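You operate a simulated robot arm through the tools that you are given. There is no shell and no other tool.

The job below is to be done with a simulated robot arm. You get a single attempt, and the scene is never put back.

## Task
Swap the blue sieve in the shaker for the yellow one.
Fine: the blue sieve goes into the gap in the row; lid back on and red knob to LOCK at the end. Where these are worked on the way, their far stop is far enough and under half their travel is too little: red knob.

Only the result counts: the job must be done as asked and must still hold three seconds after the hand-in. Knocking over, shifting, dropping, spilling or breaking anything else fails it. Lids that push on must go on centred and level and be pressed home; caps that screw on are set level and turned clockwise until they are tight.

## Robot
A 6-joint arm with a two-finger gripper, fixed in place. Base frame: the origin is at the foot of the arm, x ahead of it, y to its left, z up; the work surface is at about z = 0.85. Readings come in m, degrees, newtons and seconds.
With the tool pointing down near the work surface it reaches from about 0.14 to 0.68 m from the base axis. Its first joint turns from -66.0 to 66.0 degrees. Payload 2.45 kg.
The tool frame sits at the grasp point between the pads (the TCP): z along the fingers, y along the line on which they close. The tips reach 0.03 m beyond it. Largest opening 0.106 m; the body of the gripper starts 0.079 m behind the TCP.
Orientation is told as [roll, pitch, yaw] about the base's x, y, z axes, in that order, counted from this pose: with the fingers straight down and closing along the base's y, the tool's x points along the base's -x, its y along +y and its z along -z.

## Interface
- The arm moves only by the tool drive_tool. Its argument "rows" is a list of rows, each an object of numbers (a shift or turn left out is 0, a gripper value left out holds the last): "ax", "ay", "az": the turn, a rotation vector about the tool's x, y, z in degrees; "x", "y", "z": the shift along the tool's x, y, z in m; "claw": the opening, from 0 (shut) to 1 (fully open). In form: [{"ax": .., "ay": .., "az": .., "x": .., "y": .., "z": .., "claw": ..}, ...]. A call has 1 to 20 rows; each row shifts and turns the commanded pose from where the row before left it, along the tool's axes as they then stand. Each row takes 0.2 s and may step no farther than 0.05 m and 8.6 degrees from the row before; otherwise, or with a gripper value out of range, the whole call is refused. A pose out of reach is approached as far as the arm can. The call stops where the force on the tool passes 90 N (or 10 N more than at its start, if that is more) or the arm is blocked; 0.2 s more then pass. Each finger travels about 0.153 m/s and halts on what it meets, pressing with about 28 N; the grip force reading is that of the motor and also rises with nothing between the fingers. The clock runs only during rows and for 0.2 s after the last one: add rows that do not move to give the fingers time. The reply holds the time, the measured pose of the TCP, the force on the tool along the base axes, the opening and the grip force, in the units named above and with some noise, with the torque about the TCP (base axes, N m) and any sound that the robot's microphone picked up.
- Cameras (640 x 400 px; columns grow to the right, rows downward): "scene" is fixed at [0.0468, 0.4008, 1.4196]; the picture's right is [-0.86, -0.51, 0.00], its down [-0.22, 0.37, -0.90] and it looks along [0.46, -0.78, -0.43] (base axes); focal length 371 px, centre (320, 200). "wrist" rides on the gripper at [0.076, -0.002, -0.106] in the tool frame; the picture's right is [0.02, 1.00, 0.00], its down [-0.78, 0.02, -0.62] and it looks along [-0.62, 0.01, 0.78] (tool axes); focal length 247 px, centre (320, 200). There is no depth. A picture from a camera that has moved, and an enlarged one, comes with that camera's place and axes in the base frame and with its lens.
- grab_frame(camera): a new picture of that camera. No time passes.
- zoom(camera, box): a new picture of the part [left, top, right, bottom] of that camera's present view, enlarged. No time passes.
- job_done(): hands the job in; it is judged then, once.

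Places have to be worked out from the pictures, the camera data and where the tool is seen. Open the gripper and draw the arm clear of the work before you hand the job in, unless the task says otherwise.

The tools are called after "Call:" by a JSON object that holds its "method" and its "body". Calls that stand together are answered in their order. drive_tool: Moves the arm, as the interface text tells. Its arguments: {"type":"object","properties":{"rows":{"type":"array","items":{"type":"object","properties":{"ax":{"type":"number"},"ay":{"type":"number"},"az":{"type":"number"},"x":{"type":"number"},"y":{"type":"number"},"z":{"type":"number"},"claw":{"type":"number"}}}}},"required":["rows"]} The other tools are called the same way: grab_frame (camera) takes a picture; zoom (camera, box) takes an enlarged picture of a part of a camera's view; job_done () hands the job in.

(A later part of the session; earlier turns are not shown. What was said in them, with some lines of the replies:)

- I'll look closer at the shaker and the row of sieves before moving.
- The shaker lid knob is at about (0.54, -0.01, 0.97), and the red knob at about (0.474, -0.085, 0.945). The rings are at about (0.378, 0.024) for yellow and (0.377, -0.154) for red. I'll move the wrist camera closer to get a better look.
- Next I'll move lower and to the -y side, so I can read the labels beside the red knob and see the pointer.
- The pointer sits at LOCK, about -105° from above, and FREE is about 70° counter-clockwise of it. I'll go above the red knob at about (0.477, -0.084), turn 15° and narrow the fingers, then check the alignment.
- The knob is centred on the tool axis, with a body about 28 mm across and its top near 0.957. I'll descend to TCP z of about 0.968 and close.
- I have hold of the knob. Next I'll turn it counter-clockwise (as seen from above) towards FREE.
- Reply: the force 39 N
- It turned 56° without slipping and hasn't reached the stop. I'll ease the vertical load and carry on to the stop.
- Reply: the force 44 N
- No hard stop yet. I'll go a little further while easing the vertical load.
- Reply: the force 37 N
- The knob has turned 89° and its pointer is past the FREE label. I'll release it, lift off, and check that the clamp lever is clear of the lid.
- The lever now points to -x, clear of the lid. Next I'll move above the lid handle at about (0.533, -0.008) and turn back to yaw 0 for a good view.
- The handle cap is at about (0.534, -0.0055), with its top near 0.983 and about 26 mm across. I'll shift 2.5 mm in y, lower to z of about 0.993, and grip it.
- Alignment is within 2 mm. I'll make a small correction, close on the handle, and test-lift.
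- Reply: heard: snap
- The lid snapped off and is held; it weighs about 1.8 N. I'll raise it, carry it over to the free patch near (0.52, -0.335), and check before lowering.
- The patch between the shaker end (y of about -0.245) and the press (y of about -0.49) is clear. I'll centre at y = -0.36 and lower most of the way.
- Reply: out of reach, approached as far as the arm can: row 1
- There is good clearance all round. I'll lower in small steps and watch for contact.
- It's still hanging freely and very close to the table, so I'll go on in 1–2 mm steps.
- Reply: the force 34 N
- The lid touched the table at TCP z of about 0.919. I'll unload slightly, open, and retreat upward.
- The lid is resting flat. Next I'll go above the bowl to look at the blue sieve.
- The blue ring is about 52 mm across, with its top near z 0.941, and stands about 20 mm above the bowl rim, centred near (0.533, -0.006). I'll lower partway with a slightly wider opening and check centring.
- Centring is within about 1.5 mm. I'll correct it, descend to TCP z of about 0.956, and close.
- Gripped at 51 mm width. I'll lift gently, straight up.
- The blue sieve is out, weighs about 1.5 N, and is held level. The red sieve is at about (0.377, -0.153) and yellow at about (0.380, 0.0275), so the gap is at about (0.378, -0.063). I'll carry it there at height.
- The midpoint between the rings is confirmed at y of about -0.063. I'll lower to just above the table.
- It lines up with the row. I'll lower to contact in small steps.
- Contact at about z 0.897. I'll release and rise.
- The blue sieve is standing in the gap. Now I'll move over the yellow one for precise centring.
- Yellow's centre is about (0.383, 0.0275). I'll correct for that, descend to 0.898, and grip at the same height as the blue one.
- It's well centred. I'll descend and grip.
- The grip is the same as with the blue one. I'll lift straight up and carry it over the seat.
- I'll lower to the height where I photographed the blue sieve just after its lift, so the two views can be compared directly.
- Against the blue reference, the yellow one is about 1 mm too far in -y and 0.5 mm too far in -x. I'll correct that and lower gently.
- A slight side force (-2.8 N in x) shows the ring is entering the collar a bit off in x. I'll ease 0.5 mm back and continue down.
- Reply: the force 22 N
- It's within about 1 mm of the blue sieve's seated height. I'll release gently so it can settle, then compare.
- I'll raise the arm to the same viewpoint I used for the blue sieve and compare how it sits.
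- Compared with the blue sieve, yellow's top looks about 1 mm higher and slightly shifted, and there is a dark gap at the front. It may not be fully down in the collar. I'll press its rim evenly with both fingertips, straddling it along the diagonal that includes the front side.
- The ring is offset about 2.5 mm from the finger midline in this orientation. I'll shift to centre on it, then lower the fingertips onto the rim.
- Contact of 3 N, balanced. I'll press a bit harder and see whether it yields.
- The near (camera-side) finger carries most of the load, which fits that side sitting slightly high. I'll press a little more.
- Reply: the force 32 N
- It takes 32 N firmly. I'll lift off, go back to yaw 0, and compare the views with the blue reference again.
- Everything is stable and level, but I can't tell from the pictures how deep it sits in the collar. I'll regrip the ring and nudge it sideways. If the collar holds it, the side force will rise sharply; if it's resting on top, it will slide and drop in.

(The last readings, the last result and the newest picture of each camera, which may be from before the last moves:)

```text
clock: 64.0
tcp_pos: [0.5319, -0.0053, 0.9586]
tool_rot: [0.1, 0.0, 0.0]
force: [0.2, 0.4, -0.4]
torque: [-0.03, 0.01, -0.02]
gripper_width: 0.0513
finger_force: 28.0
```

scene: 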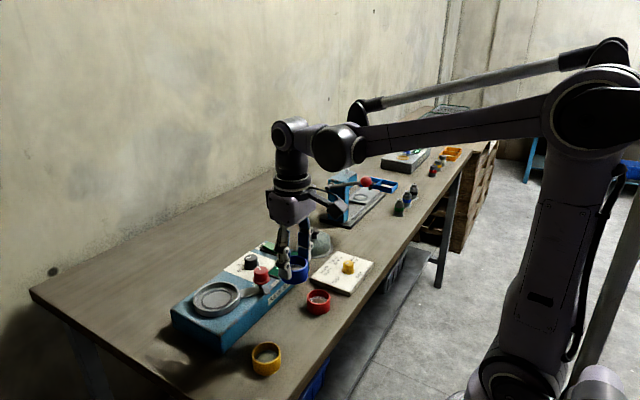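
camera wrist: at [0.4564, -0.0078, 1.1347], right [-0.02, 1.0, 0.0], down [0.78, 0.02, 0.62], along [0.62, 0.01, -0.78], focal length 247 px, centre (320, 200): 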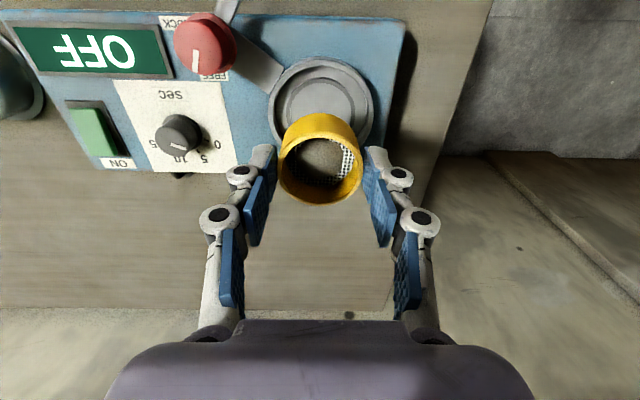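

It slid 1.2 mm in -x with no resistance. Next I'll push down to see whether it goes deeper here.

Call:
{"method": "drive_tool", "body": {"rows": [{"z": 0.001}, {}]}}

Call:
{"method": "drive_tool", "body": {"rows": [{"z": 0.001}, {}]}}

Call:
{"method": "zoom", "body": {"camera": "scene", "box": [165, 250, 285, 340]}}

Call:
{"method": "zoom", "body": {"camera": "wrist", "box": [220, 70, 420, 220]}}

```text
clock: 64.6
tcp_pos: [0.5322, -0.0056, 0.9566]
tool_rot: [0.1, -0.2, -0.1]
force: [0.5, 0.5, 21.2]
torque: [0.01, -0.1, 0.03]
gripper_width: 0.0513
finger_force: 28.4
```

```text
clock: 65.2
tcp_pos: [0.5309, -0.0061, 0.9559]
tool_rot: [0.0, -0.1, -0.1]
force: [-0.7, 0.5, 22.0]
torque: [0.0, -0.08, 0.04]
gripper_width: 0.0514
finger_force: 27.7
```

```text
4.44 times, centred on (225, 295) of scene
camera zoom: at [0.0464, 0.4008, 1.4196], right [-0.86, -0.51, 0.0], down [-0.22, 0.37, -0.9], along [0.46, -0.78, -0.43], focal length 1650 px, centre (742, -222)
```

zoom: 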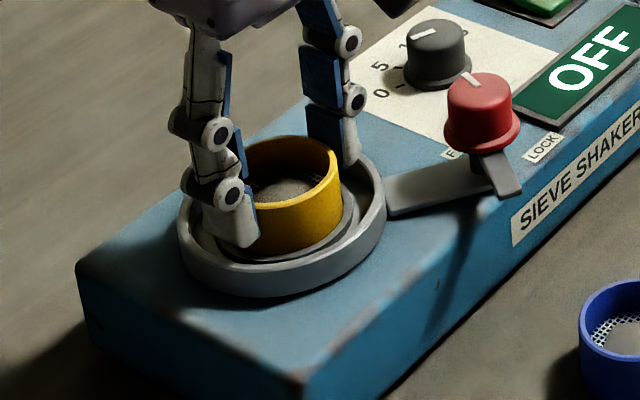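

```text
2.67 times, centred on (320, 145) of wrist
camera zoom: at [0.4549, -0.0075, 1.0626], right [-0.02, 1.0, 0.0], down [0.78, 0.02, 0.62], along [0.62, 0.01, -0.78], focal length 659 px, centre (320, 347)
```

zoom: 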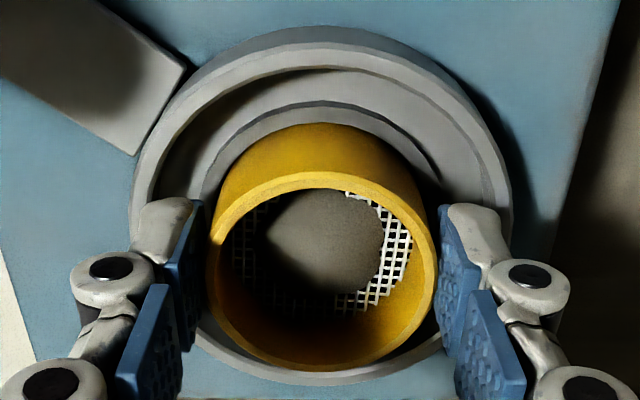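

The position now matches the blue reference picture. I'll unload and test sideways in -x and in +x.

Call:
{"method": "drive_tool", "body": {"rows": [{"z": -0.0012}, {}]}}

Call:
{"method": "drive_tool", "body": {"rows": [{"x": 0.001}, {}]}}

Call:
{"method": "drive_tool", "body": {"rows": [{"x": -0.001}, {"x": -0.001}, {}]}}

Call:
{"method": "drive_tool", "body": {"rows": [{"x": -0.001}, {}]}}

```text
clock: 65.8
tcp_pos: [0.5326, -0.0046, 0.9559]
tool_rot: [0.0, -0.1, -0.1]
force: [-0.1, 0.4, -0.1]
torque: [0.0, -0.02, -0.01]
gripper_width: 0.0511
finger_force: 28.3
```

```text
clock: 66.4
tcp_pos: [0.5313, -0.0048, 0.9572]
tool_rot: [0.0, -0.1, -0.1]
force: [3.8, 0.1, -0.7]
torque: [-0.03, -0.13, -0.01]
gripper_width: 0.0513
finger_force: 27.7
```

```text
clock: 67.2
tcp_pos: [0.5334, -0.0051, 0.9566]
tool_rot: [0.0, -0.1, -0.1]
force: [-0.1, 1.4, -0.2]
torque: [0.01, 0.0, -0.02]
gripper_width: 0.0512
finger_force: 27.7
```

```text
clock: 67.8
tcp_pos: [0.5327, -0.0053, 0.9569]
tool_rot: [0.0, -0.1, 0.0]
force: [-4.9, 0.9, -1.0]
torque: [0.0, 0.16, 0.03]
gripper_width: 0.0511
finger_force: 27.8
```

The collar wall resists on both sides, with about 2 mm of play, so the ring is captured in the seat. I'll centre it, push it down lightly, release and rise.

Call:
{"method": "drive_tool", "body": {"rows": [{"x": 0.0013}, {"z": 0.0015}, {"z": 0.0005}, {}]}}

Call:
{"method": "drive_tool", "body": {"rows": [{"z": -0.0008}, {"claw": 0.55}, {"claw": 0.66}, {}, {"z": -0.03}, {"z": -0.04}, {"z": -0.04}, {"z": -0.02}, {}]}}

Call:
{"method": "zoom", "body": {"camera": "scene", "box": [165, 250, 285, 340]}}

Call:
{"method": "zoom", "body": {"camera": "wrist", "box": [240, 30, 400, 150]}}

```text
clock: 68.8
tcp_pos: [0.5329, -0.0062, 0.9555]
tool_rot: [0.0, -0.2, 0.0]
force: [4.4, -0.8, 20.9]
torque: [0.0, -0.2, 0.07]
gripper_width: 0.0511
finger_force: 27.4
```

```text
clock: 70.8
tcp_pos: [0.5326, -0.0064, 1.0868]
tool_rot: [0.0, -0.1, 0.0]
force: [0.2, -0.6, -0.8]
torque: [0.02, 0.01, 0.02]
gripper_width: 0.0701
finger_force: 0.1
```

```text
4.44 times, centred on (225, 295) of scene
camera zoom: at [0.0468, 0.4008, 1.4196], right [-0.86, -0.51, 0.0], down [-0.22, 0.37, -0.9], along [0.46, -0.78, -0.43], focal length 1650 px, centre (742, -222)
```

zoom: 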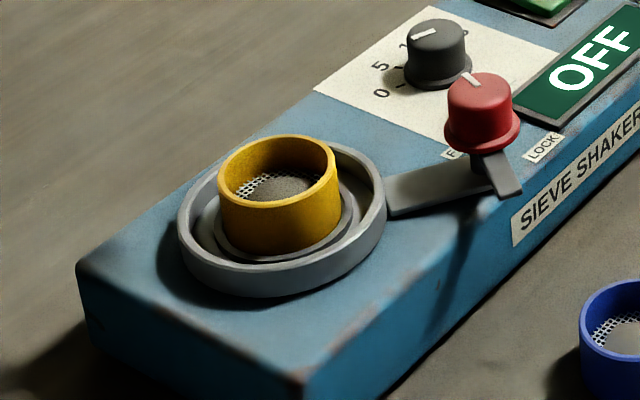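

```text
3.33 times, centred on (320, 90) of wrist
camera zoom: at [0.4555, -0.0081, 1.193], right [-0.02, 1.0, 0.0], down [0.78, 0.02, 0.62], along [0.62, 0.01, -0.78], focal length 823 px, centre (320, 567)
```

zoom: 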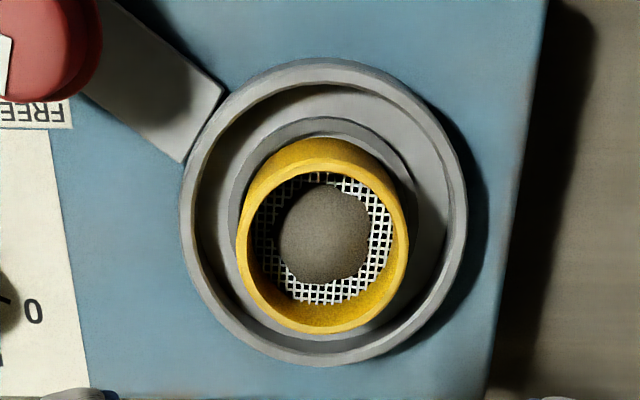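

The yellow sieve is seated. Now I'll go back for the lid.

Call:
{"method": "drive_tool", "body": {"rows": [{"y": -0.045, "claw": 0.6}, {"y": -0.045, "x": 0.003}, {"y": -0.045, "x": 0.003}, {"y": -0.045, "x": 0.003}, {"y": -0.045, "x": 0.003}, {"y": -0.045, "x": 0.003}, {"y": -0.045, "x": 0.003}, {"y": -0.034}, {"z": 0.03}, {}]}}

Call:
{"method": "zoom", "body": {"camera": "wrist", "box": [240, 30, 400, 150]}}

Call:
{"method": "grab_frame", "body": {"camera": "scene"}}

```text
clock: 73.0
tcp_pos: [0.5136, -0.3546, 1.0561]
tool_rot: [0.1, -0.2, 0.0]
force: [-1.5, 0.9, -0.6]
torque: [-0.03, 0.01, 0.02]
gripper_width: 0.0634
finger_force: 0.0
```

```text
3.33 times, centred on (320, 90) of wrist
camera zoom: at [0.4372, -0.357, 1.1627], right [-0.02, 1.0, 0.0], down [0.78, 0.02, 0.62], along [0.62, 0.01, -0.78], focal length 823 px, centre (320, 567)
```

zoom: 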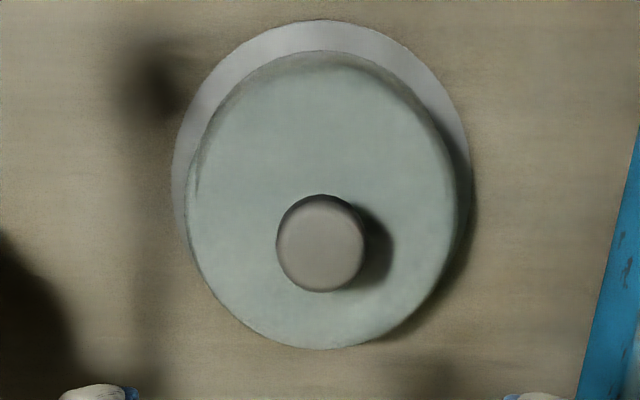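

```text
taken
```

scene: 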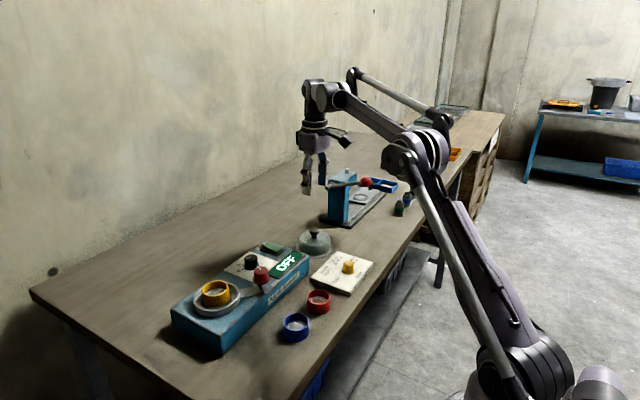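

The handle is centred. I'll descend to the release height, 0.919, and grip.

Call:
{"method": "drive_tool", "body": {"rows": [{"z": 0.04}, {"z": 0.04}, {"z": 0.03}, {"z": 0.0165}, {}]}}

Call:
{"method": "zoom", "body": {"camera": "wrist", "box": [230, 110, 410, 220]}}

```text
clock: 74.2
tcp_pos: [0.5134, -0.3553, 0.9298]
tool_rot: [0.0, -0.1, 0.0]
force: [0.2, 0.5, 0.0]
torque: [0.02, 0.01, 0.01]
gripper_width: 0.0636
finger_force: 0.1
```

```text
3.56 times, centred on (320, 165) of wrist
camera zoom: at [0.4382, -0.3575, 1.036], right [-0.02, 1.0, 0.0], down [0.78, 0.02, 0.62], along [0.62, 0.01, -0.78], focal length 878 px, centre (320, 324)
```

zoom: 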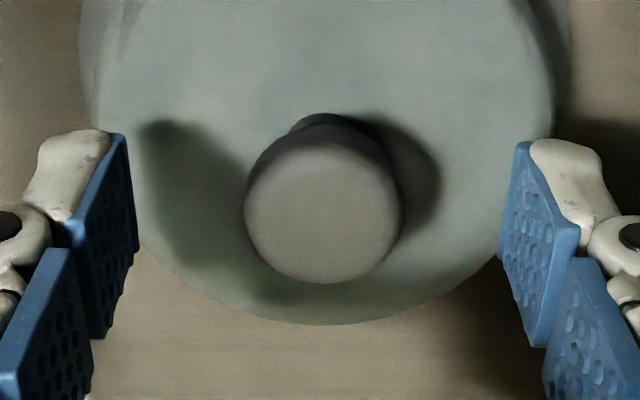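

Call:
{"method": "drive_tool", "body": {"rows": [{"z": 0.0095, "y": 0.0005}, {"claw": 0.0}, {}, {}]}}

Call:
{"method": "zoom", "body": {"camera": "wrist", "box": [230, 110, 410, 220]}}

```text
clock: 75.2
tcp_pos: [0.5139, -0.3544, 0.9203]
tool_rot: [0.0, -0.1, 0.0]
force: [0.9, 0.1, 8.4]
torque: [-0.01, 0.02, -0.03]
gripper_width: 0.0261
finger_force: 28.0
```

```text
3.56 times, centred on (320, 165) of wrist
camera zoom: at [0.4382, -0.3567, 1.0271], right [-0.02, 1.0, 0.0], down [0.78, 0.02, 0.62], along [0.62, 0.01, -0.78], focal length 878 px, centre (320, 324)
```

zoom: 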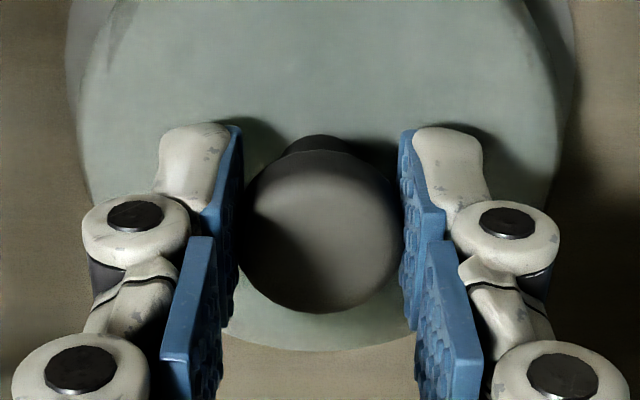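

I have the lid. I'll lift it, carry it back over the shaker, and stop above the seat.

Call:
{"method": "drive_tool", "body": {"rows": [{"z": -0.01}, {"z": -0.04}, {"z": -0.045}, {"z": -0.045}, {"z": -0.04}, {"y": 0.045}, {"y": 0.045, "x": -0.003}, {"y": 0.045, "x": -0.004}, {"y": 0.045, "x": -0.004}, {"y": 0.045, "x": -0.004}, {"y": 0.045, "x": -0.004}, {"y": 0.045}, {"y": 0.0341}, {}]}}

Call:
{"method": "grab_frame", "body": {"camera": "wrist"}}

Call:
{"method": "zoom", "body": {"camera": "scene", "box": [150, 160, 330, 340]}}

```text
clock: 78.2
tcp_pos: [0.5336, -0.0034, 1.1011]
tool_rot: [-0.1, -0.1, 0.1]
force: [-0.2, -1.0, -1.0]
torque: [-0.04, 0.03, 0.0]
gripper_width: 0.026
finger_force: 28.4
```

```text
taken
camera wrist: at [0.4565, -0.0067, 1.2076], right [-0.02, 1.0, 0.0], down [0.78, 0.02, 0.62], along [0.62, 0.01, -0.78], focal length 247 px, centre (320, 200)
```

wrist: 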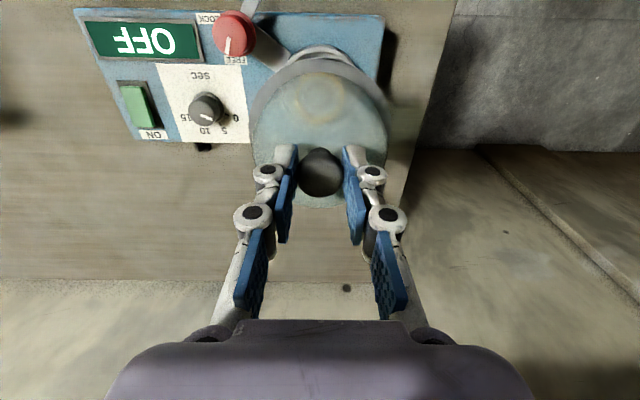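

```text
2.22 times, centred on (240, 250) of scene
camera zoom: at [0.0468, 0.4008, 1.4196], right [-0.86, -0.51, 0.0], down [-0.22, 0.37, -0.9], along [0.46, -0.78, -0.43], focal length 825 px, centre (498, 89)
```

zoom: 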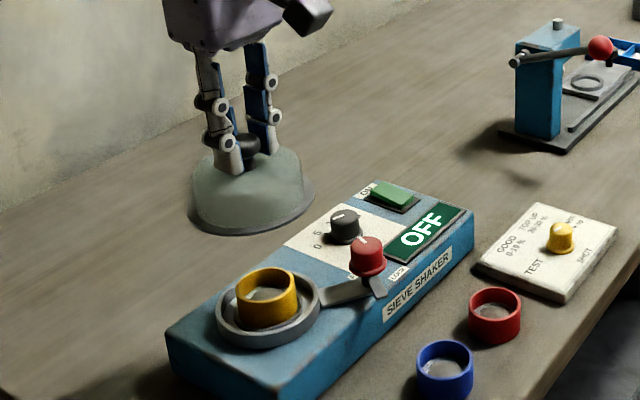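

I'll shift y by -1.5 mm, then lower to z 1.0074 to compare with the picture taken just after the lid came off.

Call:
{"method": "drive_tool", "body": {"rows": [{"y": -0.0015, "z": 0.04}, {"z": 0.04}, {"z": 0.0137}, {}]}}

Call:
{"method": "zoom", "body": {"camera": "wrist", "box": [210, 10, 430, 220]}}

Call:
{"method": "zoom", "body": {"camera": "scene", "box": [165, 220, 325, 340]}}

```text
clock: 79.2
tcp_pos: [0.5326, -0.0067, 1.0066]
tool_rot: [0.0, -0.1, -0.1]
force: [-0.4, -0.5, -1.6]
torque: [0.0, 0.02, 0.02]
gripper_width: 0.0262
finger_force: 28.1
```

```text
1.90 times, centred on (320, 115) of wrist
camera zoom: at [0.4562, -0.0087, 1.1129], right [-0.02, 1.0, 0.0], down [0.78, 0.02, 0.62], along [0.62, 0.01, -0.78], focal length 470 px, centre (320, 362)
```

zoom: 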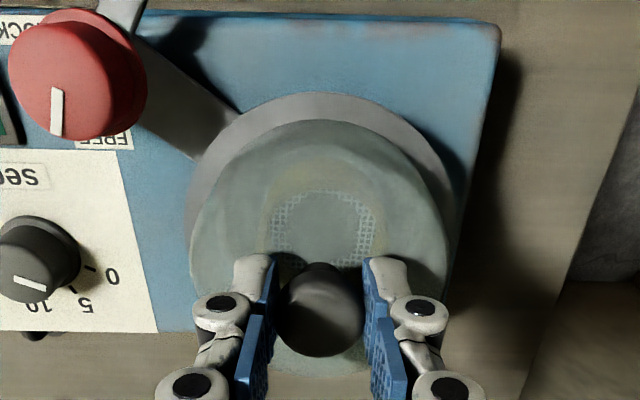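

```text
3.33 times, centred on (245, 280) of scene
camera zoom: at [0.0469, 0.4008, 1.4196], right [-0.86, -0.51, 0.0], down [-0.22, 0.37, -0.9], along [0.46, -0.78, -0.43], focal length 1237 px, centre (570, -67)
```

zoom: 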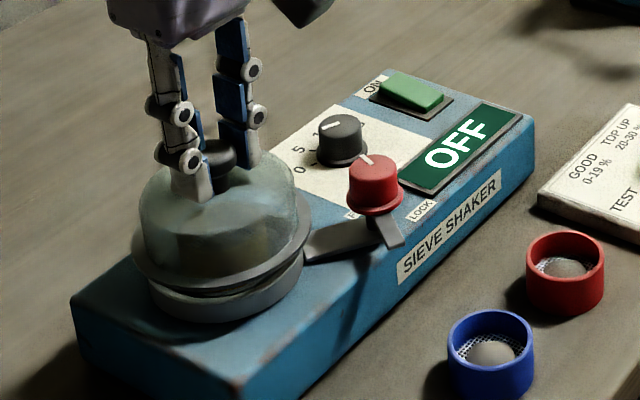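

The background shows I'm about 1.8 mm too far in -y. I'll correct and lower towards the seat.

Call:
{"method": "drive_tool", "body": {"rows": [{"y": 0.0017}, {"z": 0.006}, {}]}}

Call:
{"method": "zoom", "body": {"camera": "scene", "box": [165, 250, 285, 340]}}

Call:
{"method": "zoom", "body": {"camera": "wrist", "box": [210, 10, 430, 220]}}

```text
clock: 80.0
tcp_pos: [0.5329, -0.0053, 0.9993]
tool_rot: [0.0, -0.1, -0.1]
force: [-0.1, -0.6, -1.8]
torque: [-0.01, -0.02, 0.02]
gripper_width: 0.026
finger_force: 27.7
```

```text
4.44 times, centred on (225, 295) of scene
camera zoom: at [0.0469, 0.4008, 1.4196], right [-0.86, -0.51, 0.0], down [-0.22, 0.37, -0.9], along [0.46, -0.78, -0.43], focal length 1650 px, centre (742, -222)
```

zoom: 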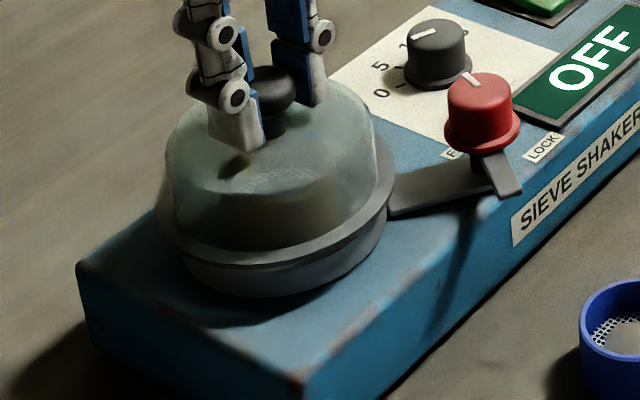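

```text
1.90 times, centred on (320, 115) of wrist
camera zoom: at [0.4564, -0.0065, 1.1068], right [-0.02, 1.0, 0.0], down [0.78, 0.02, 0.62], along [0.62, 0.01, -0.78], focal length 470 px, centre (320, 362)
```

zoom: 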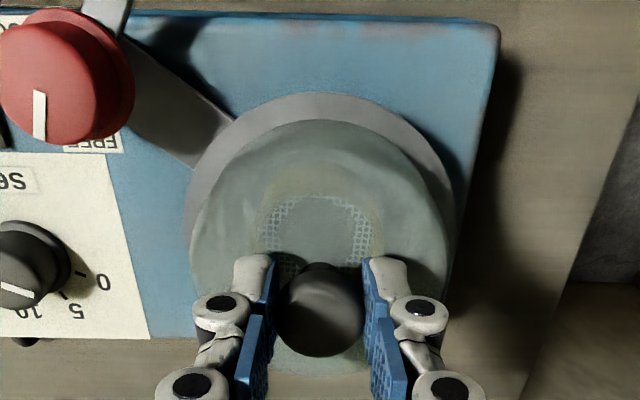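

It's aligned. I'll lower in small steps towards the snap.

Call:
{"method": "drive_tool", "body": {"rows": [{"z": 0.002}, {"z": 0.002}, {}]}}

Call:
{"method": "drive_tool", "body": {"rows": [{"z": 0.0015}, {}]}}

```text
clock: 80.8
tcp_pos: [0.5333, -0.004, 0.9968]
tool_rot: [0.0, -0.1, 0.0]
force: [0.6, 0.2, -1.6]
torque: [0.0, 0.02, -0.01]
gripper_width: 0.0257
finger_force: 28.3
```

```text
clock: 81.4
tcp_pos: [0.5339, -0.0044, 0.9939]
tool_rot: [0.0, 0.0, 0.0]
force: [0.8, 0.4, -1.9]
torque: [0.04, 0.01, -0.03]
gripper_width: 0.0262
finger_force: 27.9
```

Call:
{"method": "drive_tool", "body": {"rows": [{"z": 0.001}, {}]}}

Call:
{"method": "drive_tool", "body": {"rows": [{"z": 0.001}, {}]}}

Call:
{"method": "zoom", "body": {"camera": "scene", "box": [165, 250, 285, 340]}}

```text
clock: 82.0
tcp_pos: [0.5321, -0.0039, 0.9938]
tool_rot: [0.0, 0.0, 0.1]
force: [-0.5, 0.2, -1.9]
torque: [0.0, -0.01, 0.02]
gripper_width: 0.0261
finger_force: 28.2
```

```text
clock: 82.6
tcp_pos: [0.5332, -0.005, 0.9935]
tool_rot: [-0.1, 0.0, 0.0]
force: [-7.4, -0.6, 21.9]
torque: [-0.08, 0.35, -0.01]
gripper_width: 0.026
finger_force: 27.6
heard: snap
```

```text
4.44 times, centred on (225, 295) of scene
camera zoom: at [0.0463, 0.4008, 1.4196], right [-0.86, -0.51, 0.0], down [-0.22, 0.37, -0.9], along [0.46, -0.78, -0.43], focal length 1650 px, centre (742, -222)
```

zoom: 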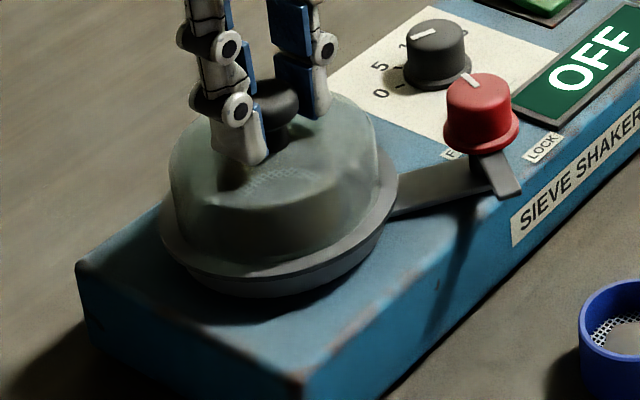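

It snapped. I'll ease the small x offset, press once more to be sure it is home, then release.

Call:
{"method": "drive_tool", "body": {"rows": [{"x": 0.0006}, {"z": 0.0008}, {}]}}

Call:
{"method": "zoom", "body": {"camera": "scene", "box": [165, 250, 285, 340]}}

```text
clock: 83.4
tcp_pos: [0.5326, -0.0045, 0.9926]
tool_rot: [-0.1, -0.1, 0.1]
force: [-7.5, -1.6, 32.8]
torque: [-0.06, -0.01, -0.05]
gripper_width: 0.0259
finger_force: 27.6
```

```text
4.44 times, centred on (225, 295) of scene
camera zoom: at [0.0461, 0.4007, 1.4196], right [-0.86, -0.51, 0.0], down [-0.22, 0.37, -0.9], along [0.46, -0.78, -0.43], focal length 1650 px, centre (742, -222)
```

zoom: 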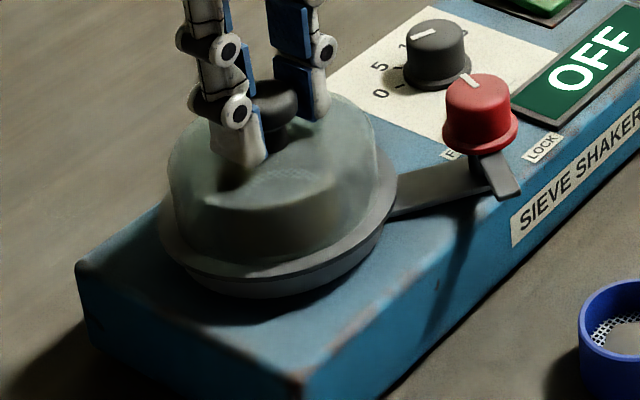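

The lid is home (TCP 0.9926, the same as originally). I'll release, rise, and check that it's level.

Call:
{"method": "drive_tool", "body": {"rows": [{"z": -0.0015}, {"claw": 0.3}, {"claw": 0.6}, {}, {"z": -0.03}, {"z": -0.04}, {"z": -0.03}, {}]}}

Call:
{"method": "zoom", "body": {"camera": "scene", "box": [165, 220, 325, 340]}}

Call:
{"method": "zoom", "body": {"camera": "wrist", "box": [160, 0, 400, 150]}}

```text
clock: 85.2
tcp_pos: [0.5333, -0.0041, 1.0935]
tool_rot: [0.0, -0.1, -0.1]
force: [0.6, 0.1, -0.1]
torque: [0.0, 0.0, 0.02]
gripper_width: 0.0635
finger_force: 0.0
```

```text
3.33 times, centred on (245, 280) of scene
camera zoom: at [0.0468, 0.4008, 1.4196], right [-0.86, -0.51, 0.0], down [-0.22, 0.37, -0.9], along [0.46, -0.78, -0.43], focal length 1237 px, centre (570, -67)
```

zoom: 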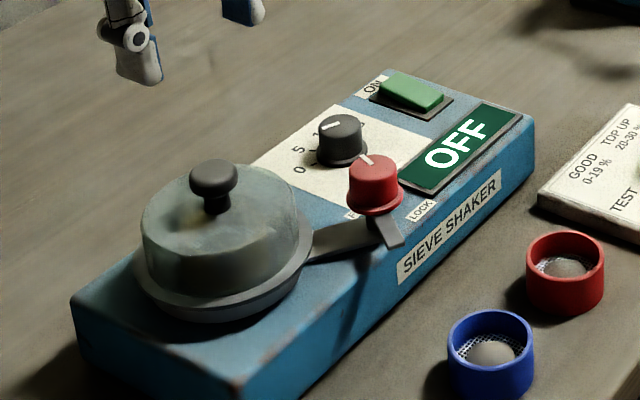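

```text
2.67 times, centred on (280, 75) of wrist
camera zoom: at [0.4563, -0.0059, 1.1997], right [-0.02, 1.0, 0.0], down [0.78, 0.02, 0.62], along [0.62, 0.01, -0.78], focal length 659 px, centre (427, 533)
```

zoom: 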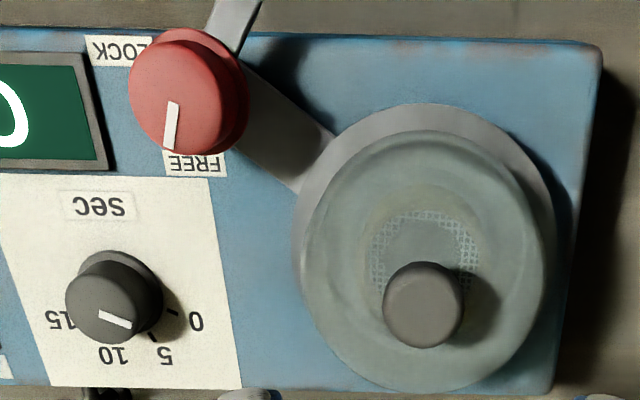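

The lid sits exactly as it did at first. Now for the red knob, which stays at FREE: I'll turn the gripper to the same yaw (104°) and hover over the knob centre at about (0.4795, -0.0845).

Call:
{"method": "drive_tool", "body": {"rows": [{"az": -8}, {"az": -8}, {"az": -8}, {"az": -8}, {"az": -8}, {"az": -8}, {"az": -8}, {"az": -8}, {"az": -8}, {"az": -8}, {"az": -8}, {"az": -8}, {"az": -8}, {"x": 0.0217, "y": 0.0239}, {"x": 0.0217, "y": 0.0239}, {"x": 0.0216, "y": 0.0239}, {"z": 0.03}, {"z": 0.0335}, {}]}}

Call:
{"method": "zoom", "body": {"camera": "wrist", "box": [220, 70, 420, 220]}}

Call:
{"method": "zoom", "body": {"camera": "scene", "box": [165, 220, 325, 340]}}

```text
clock: 89.2
tcp_pos: [0.4788, -0.0857, 1.0283]
tool_rot: [-0.1, 0.1, 103.9]
force: [0.6, -1.3, -0.5]
torque: [0.03, -0.02, 0.01]
gripper_width: 0.0639
finger_force: 0.0
```

```text
2.67 times, centred on (320, 145) of wrist
camera zoom: at [0.4986, -0.1595, 1.136], right [-0.96, -0.26, 0.0], down [-0.21, 0.76, 0.62], along [-0.16, 0.6, -0.78], focal length 659 px, centre (320, 347)
```

zoom: 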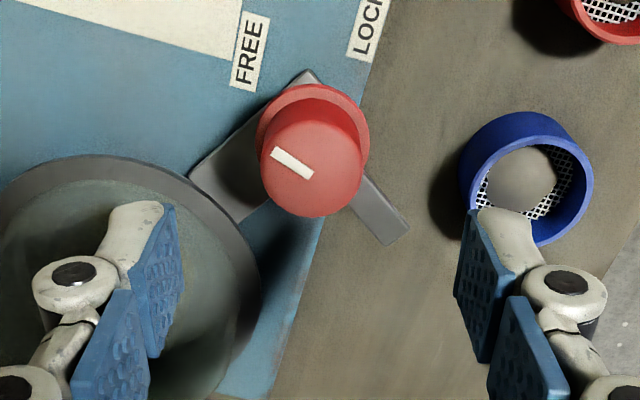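

```text
3.33 times, centred on (245, 280) of scene
camera zoom: at [0.0468, 0.4008, 1.4196], right [-0.86, -0.51, 0.0], down [-0.22, 0.37, -0.9], along [0.46, -0.78, -0.43], focal length 1237 px, centre (570, -67)
```

zoom: 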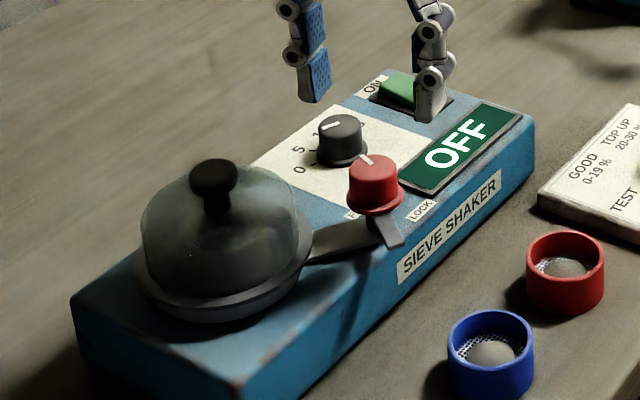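

The knob lies about 3 mm off the finger midline in this orientation. I'll shift tool y by -2.8 mm, descend, and grip.

Call:
{"method": "drive_tool", "body": {"rows": [{"y": -0.0028, "z": 0.02}, {"z": 0.02}, {"z": 0.0185}, {}]}}

Call:
{"method": "zoom", "body": {"camera": "wrist", "box": [220, 90, 420, 240]}}

```text
clock: 90.2
tcp_pos: [0.4815, -0.084, 0.9709]
tool_rot: [-0.1, 0.1, 104.0]
force: [-0.3, -0.2, 0.5]
torque: [-0.02, 0.01, -0.03]
gripper_width: 0.0635
finger_force: 0.1
```

```text
2.67 times, centred on (320, 165) of wrist
camera zoom: at [0.5021, -0.1584, 1.0776], right [-0.96, -0.26, 0.0], down [-0.21, 0.76, 0.62], along [-0.16, 0.6, -0.78], focal length 659 px, centre (320, 293)
```

zoom: 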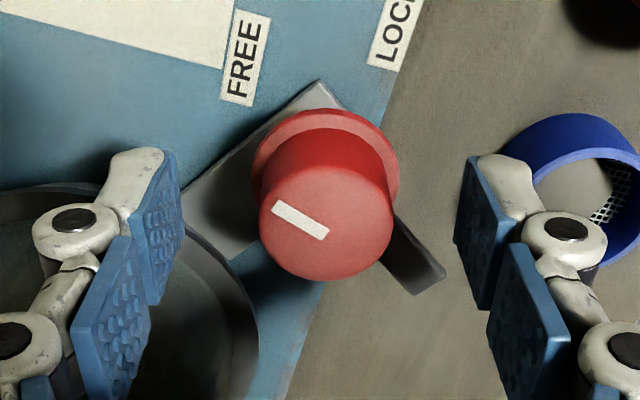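

Call:
{"method": "drive_tool", "body": {"rows": [{"z": 0.0015}, {"claw": 0.0}, {}, {}]}}

```text
clock: 91.2
tcp_pos: [0.4803, -0.0843, 0.9704]
tool_rot: [0.0, 0.0, 104.0]
force: [-10.0, -1.2, 4.5]
torque: [0.02, 0.41, -0.07]
gripper_width: 0.0292
finger_force: 44.8
```

The -10 N side force means I'm about 0.7 mm too far in +x. I'll correct for that and turn clockwise towards LOCK.

Call:
{"method": "drive_tool", "body": {"rows": [{"y": 0.0008}, {"az": 7}, {"az": 7}, {"az": 7}, {"az": 7}, {"az": 7}, {}]}}

Call:
{"method": "grab_frame", "body": {"camera": "wrist"}}

```text
clock: 92.8
tcp_pos: [0.4802, -0.0839, 0.9699]
tool_rot: [0.1, 0.1, 68.9]
force: [-18.3, -0.5, -3.6]
torque: [0.14, 0.11, 0.02]
gripper_width: 0.0293
finger_force: 44.7
```

```text
taken
camera wrist: at [0.4542, -0.1566, 1.0765], right [-0.94, 0.34, 0.0], down [0.27, 0.74, 0.62], along [0.21, 0.58, -0.78], focal length 247 px, centre (320, 200)
```

wrist: 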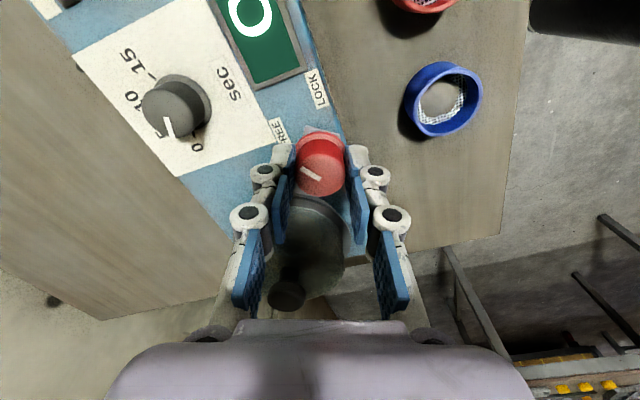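

Call:
{"method": "drive_tool", "body": {"rows": [{"x": 0.0005, "y": 0.0012}, {"az": 7}, {"az": 7}, {"az": 7}, {"az": 7}, {"az": 7}, {}]}}

Call:
{"method": "grab_frame", "body": {"camera": "wrist"}}

Call:
{"method": "zoom", "body": {"camera": "scene", "box": [165, 220, 325, 340]}}

```text
clock: 94.4
tcp_pos: [0.4789, -0.0847, 0.9689]
tool_rot: [0.0, -0.1, 33.9]
force: [-16.2, 0.5, -8.3]
torque: [0.28, -0.07, -0.03]
gripper_width: 0.0291
finger_force: 44.8
```

```text
taken
camera wrist: at [0.4166, -0.1288, 1.0765], right [-0.58, 0.82, 0.0], down [0.64, 0.45, 0.62], along [0.51, 0.36, -0.78], focal length 247 px, centre (320, 200)
```

wrist: 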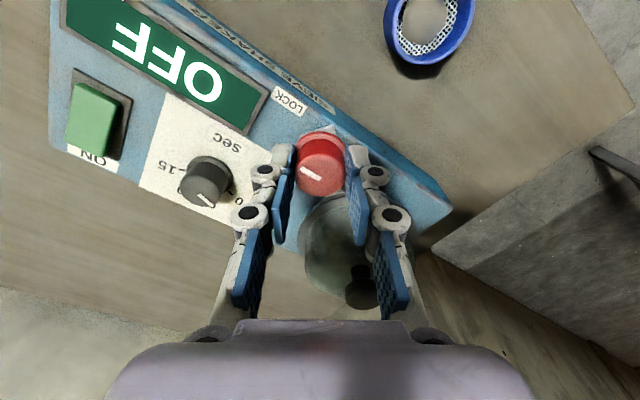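

```text
3.33 times, centred on (245, 280) of scene
camera zoom: at [0.0465, 0.4008, 1.4196], right [-0.86, -0.51, 0.0], down [-0.22, 0.37, -0.9], along [0.46, -0.78, -0.43], focal length 1237 px, centre (570, -67)
```

zoom: 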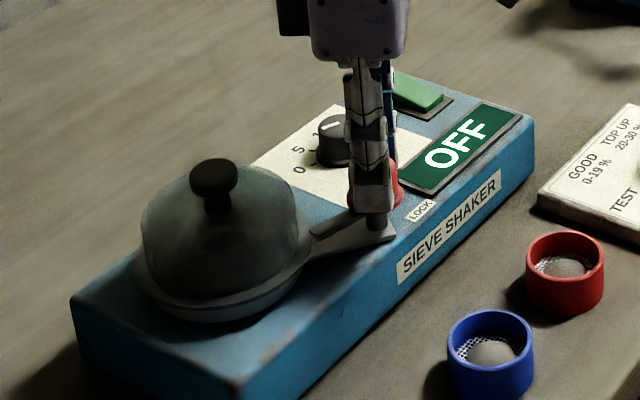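

The lever is swinging back over the lid flange. I'll carry on to the LOCK stop.

Call:
{"method": "drive_tool", "body": {"rows": [{"x": 0.0007, "y": 0.0004}, {"az": 6.5}, {"az": 6.5}, {"az": 6}, {}]}}

Call:
{"method": "grab_frame", "body": {"camera": "wrist"}}

Call:
{"method": "zoom", "body": {"camera": "scene", "box": [165, 220, 325, 340]}}

```text
clock: 95.6
tcp_pos: [0.4778, -0.0839, 0.9686]
tool_rot: [0.0, -0.1, 15.0]
force: [-7.3, 2.2, 2.8]
torque: [-0.08, 1.04, -0.01]
gripper_width: 0.029
finger_force: 45.5
```

```text
taken
camera wrist: at [0.4052, -0.1061, 1.0764], right [-0.28, 0.96, 0.0], down [0.75, 0.22, 0.62], along [0.6, 0.17, -0.78], focal length 247 px, centre (320, 200)
```

wrist: 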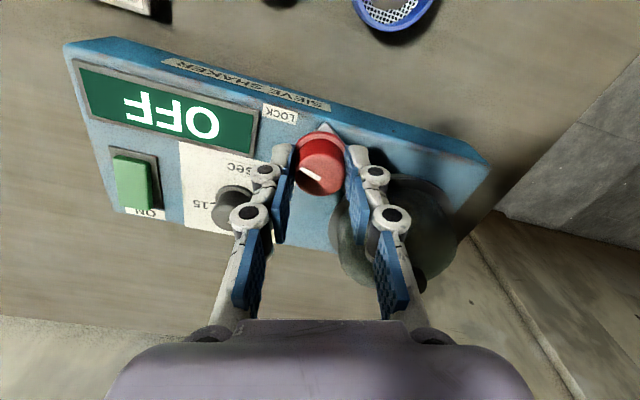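

```text
3.33 times, centred on (245, 280) of scene
camera zoom: at [0.0466, 0.4009, 1.4196], right [-0.86, -0.51, 0.0], down [-0.22, 0.37, -0.9], along [0.46, -0.78, -0.43], focal length 1237 px, centre (570, -67)
```

zoom: 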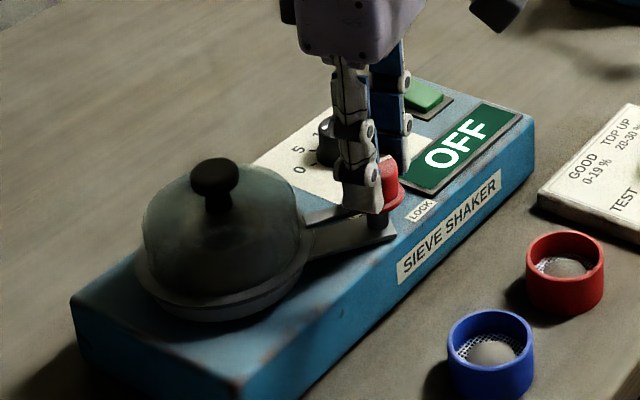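

The pointer is back at its original LOCK angle. I'll turn a few degrees further to make sure it's against the stop.

Call:
{"method": "drive_tool", "body": {"rows": [{"az": 3}, {"az": 2}, {}]}}

Call:
{"method": "zoom", "body": {"camera": "wrist", "box": [240, 80, 400, 220]}}

```text
clock: 96.4
tcp_pos: [0.4795, -0.084, 0.9699]
tool_rot: [-0.2, -0.1, 10.0]
force: [-1.2, 3.9, -0.4]
torque: [0.13, 0.0, 0.43]
gripper_width: 0.0286
finger_force: 44.9
```

```text
2.86 times, centred on (320, 150) of wrist
camera zoom: at [0.404, -0.0996, 1.0762], right [-0.2, 0.98, 0.0], down [0.77, 0.15, 0.62], along [0.61, 0.12, -0.78], focal length 706 px, centre (320, 343)
```

zoom: 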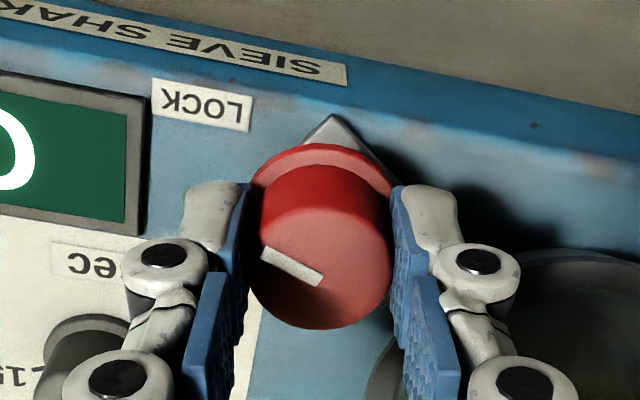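

The torque rose to 0.43 N·m, so it's at the stop. I'll open, rise, and look.

Call:
{"method": "drive_tool", "body": {"rows": [{"claw": 0.3}, {"claw": 0.6}, {}, {"z": -0.03}, {"z": -0.04}, {"z": -0.04}, {"z": -0.04, "x": 0.02}, {}]}}

Call:
{"method": "zoom", "body": {"camera": "wrist", "box": [220, 60, 420, 200]}}

Call:
{"method": "zoom", "body": {"camera": "scene", "box": [165, 220, 325, 340]}}

Call:
{"method": "grab_frame", "body": {"camera": "scene"}}

```text
clock: 98.2
tcp_pos: [0.4597, -0.0878, 1.1189]
tool_rot: [-0.1, -0.1, 10.2]
force: [-0.9, 0.1, -0.2]
torque: [-0.02, 0.0, 0.02]
gripper_width: 0.0636
finger_force: 0.0
```

```text
2.86 times, centred on (320, 130) of wrist
camera zoom: at [0.3842, -0.1025, 1.2264], right [-0.19, 0.98, 0.0], down [0.77, 0.15, 0.62], along [0.61, 0.12, -0.78], focal length 706 px, centre (320, 400)
```

zoom: 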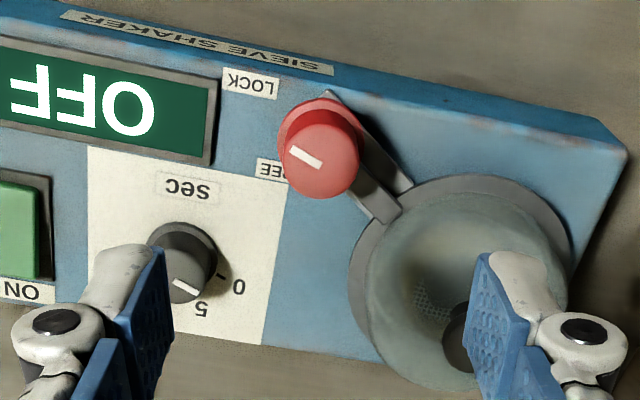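

```text
3.33 times, centred on (245, 280) of scene
camera zoom: at [0.0468, 0.4008, 1.4196], right [-0.86, -0.51, 0.0], down [-0.22, 0.37, -0.9], along [0.46, -0.78, -0.43], focal length 1237 px, centre (570, -67)
```

zoom: 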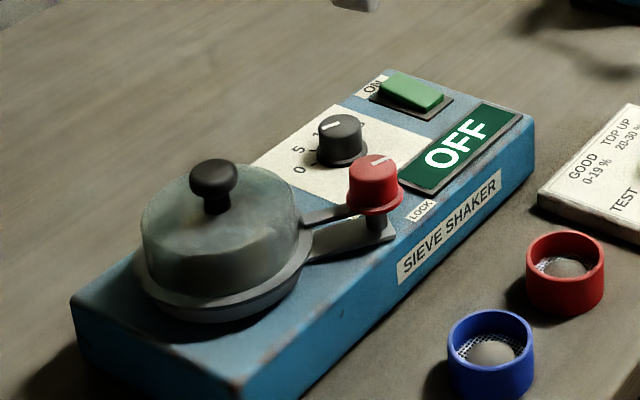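

```text
taken
```

scene: 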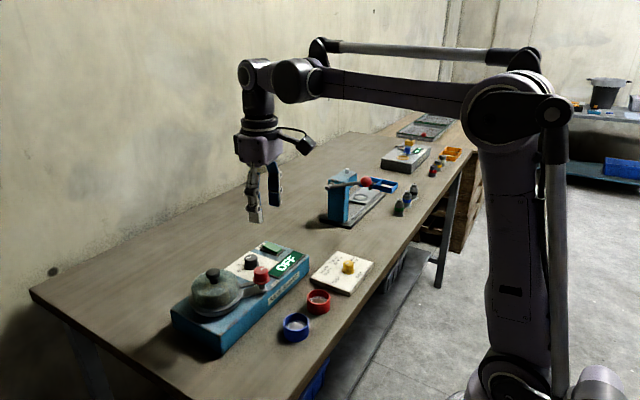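

The knob is at LOCK with the lever over the lid flange, and the lid looks the same as at the start. The blue sieve is standing in the row. I'll draw the arm clear with the gripper open.

Call:
{"method": "drive_tool", "body": {"rows": [{"z": -0.04, "claw": 1.0}, {"x": 0.04, "z": -0.02}, {"x": 0.04}, {"x": 0.04}, {}, {}]}}

Call:
{"method": "grab_frame", "body": {"camera": "wrist"}}

Call:
{"method": "zoom", "body": {"camera": "scene", "box": [160, 220, 400, 390]}}

```text
clock: 99.6
tcp_pos: [0.3397, -0.1089, 1.1792]
tool_rot: [-0.1, -0.1, 9.9]
force: [0.1, -0.2, 0.3]
torque: [0.02, -0.03, 0.01]
gripper_width: 0.1059
finger_force: 0.1
```

```text
taken
camera wrist: at [0.2659, -0.1243, 1.2859], right [-0.19, 0.98, 0.0], down [0.77, 0.15, 0.62], along [0.61, 0.12, -0.78], focal length 247 px, centre (320, 200)
```

wrist: 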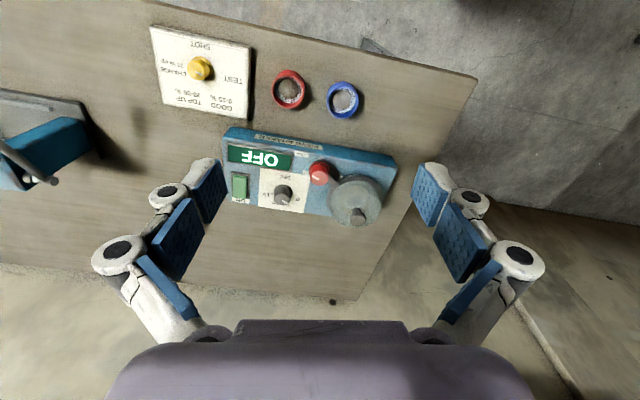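

```text
2.35 times, centred on (280, 305) of scene
camera zoom: at [0.0468, 0.4008, 1.4196], right [-0.86, -0.51, 0.0], down [-0.22, 0.37, -0.9], along [0.46, -0.78, -0.43], focal length 874 px, centre (414, -47)
```

zoom: 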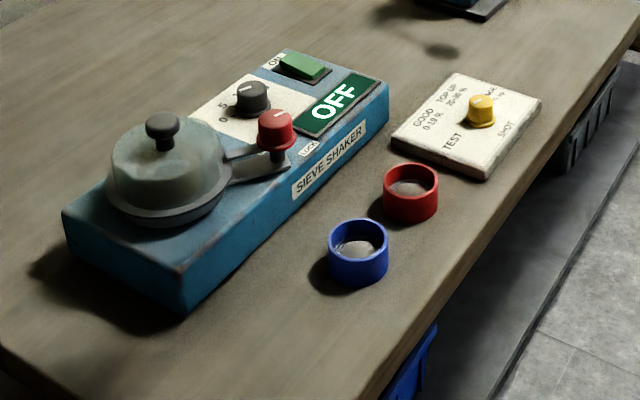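

Everything is in place: yellow is under the locked lid, blue is in the row, and nothing else has moved. The arm is clear, so I'm handing in.

Call:
{"method": "job_done", "body": {}}

```text
The job is handed in.
```

I swapped the sieves and handed the job in; the tool only confirmed the hand-in, so I don't know the verdict.

- **Yellow sieve:** It is in the shaker. It took a second try: at first I couldn't tell whether it was fully down, so I regripped it. The collar then held it on both sides, with about 2 mm of play.
- **Blue sieve:** It stands midway between the red sieve and where the yellow one stood, at about y = -0.065. I took that as the gap.
- **Lid:** It snapped back on, was pressed home, and looks the same as in the starting pictures.
- **Red knob:** It is back at LOCK, turned until it hit the stop, with the lever over the lid's flange.

In the last pictures nothing else had moved. The gripper was open and the arm clear when I handed in.
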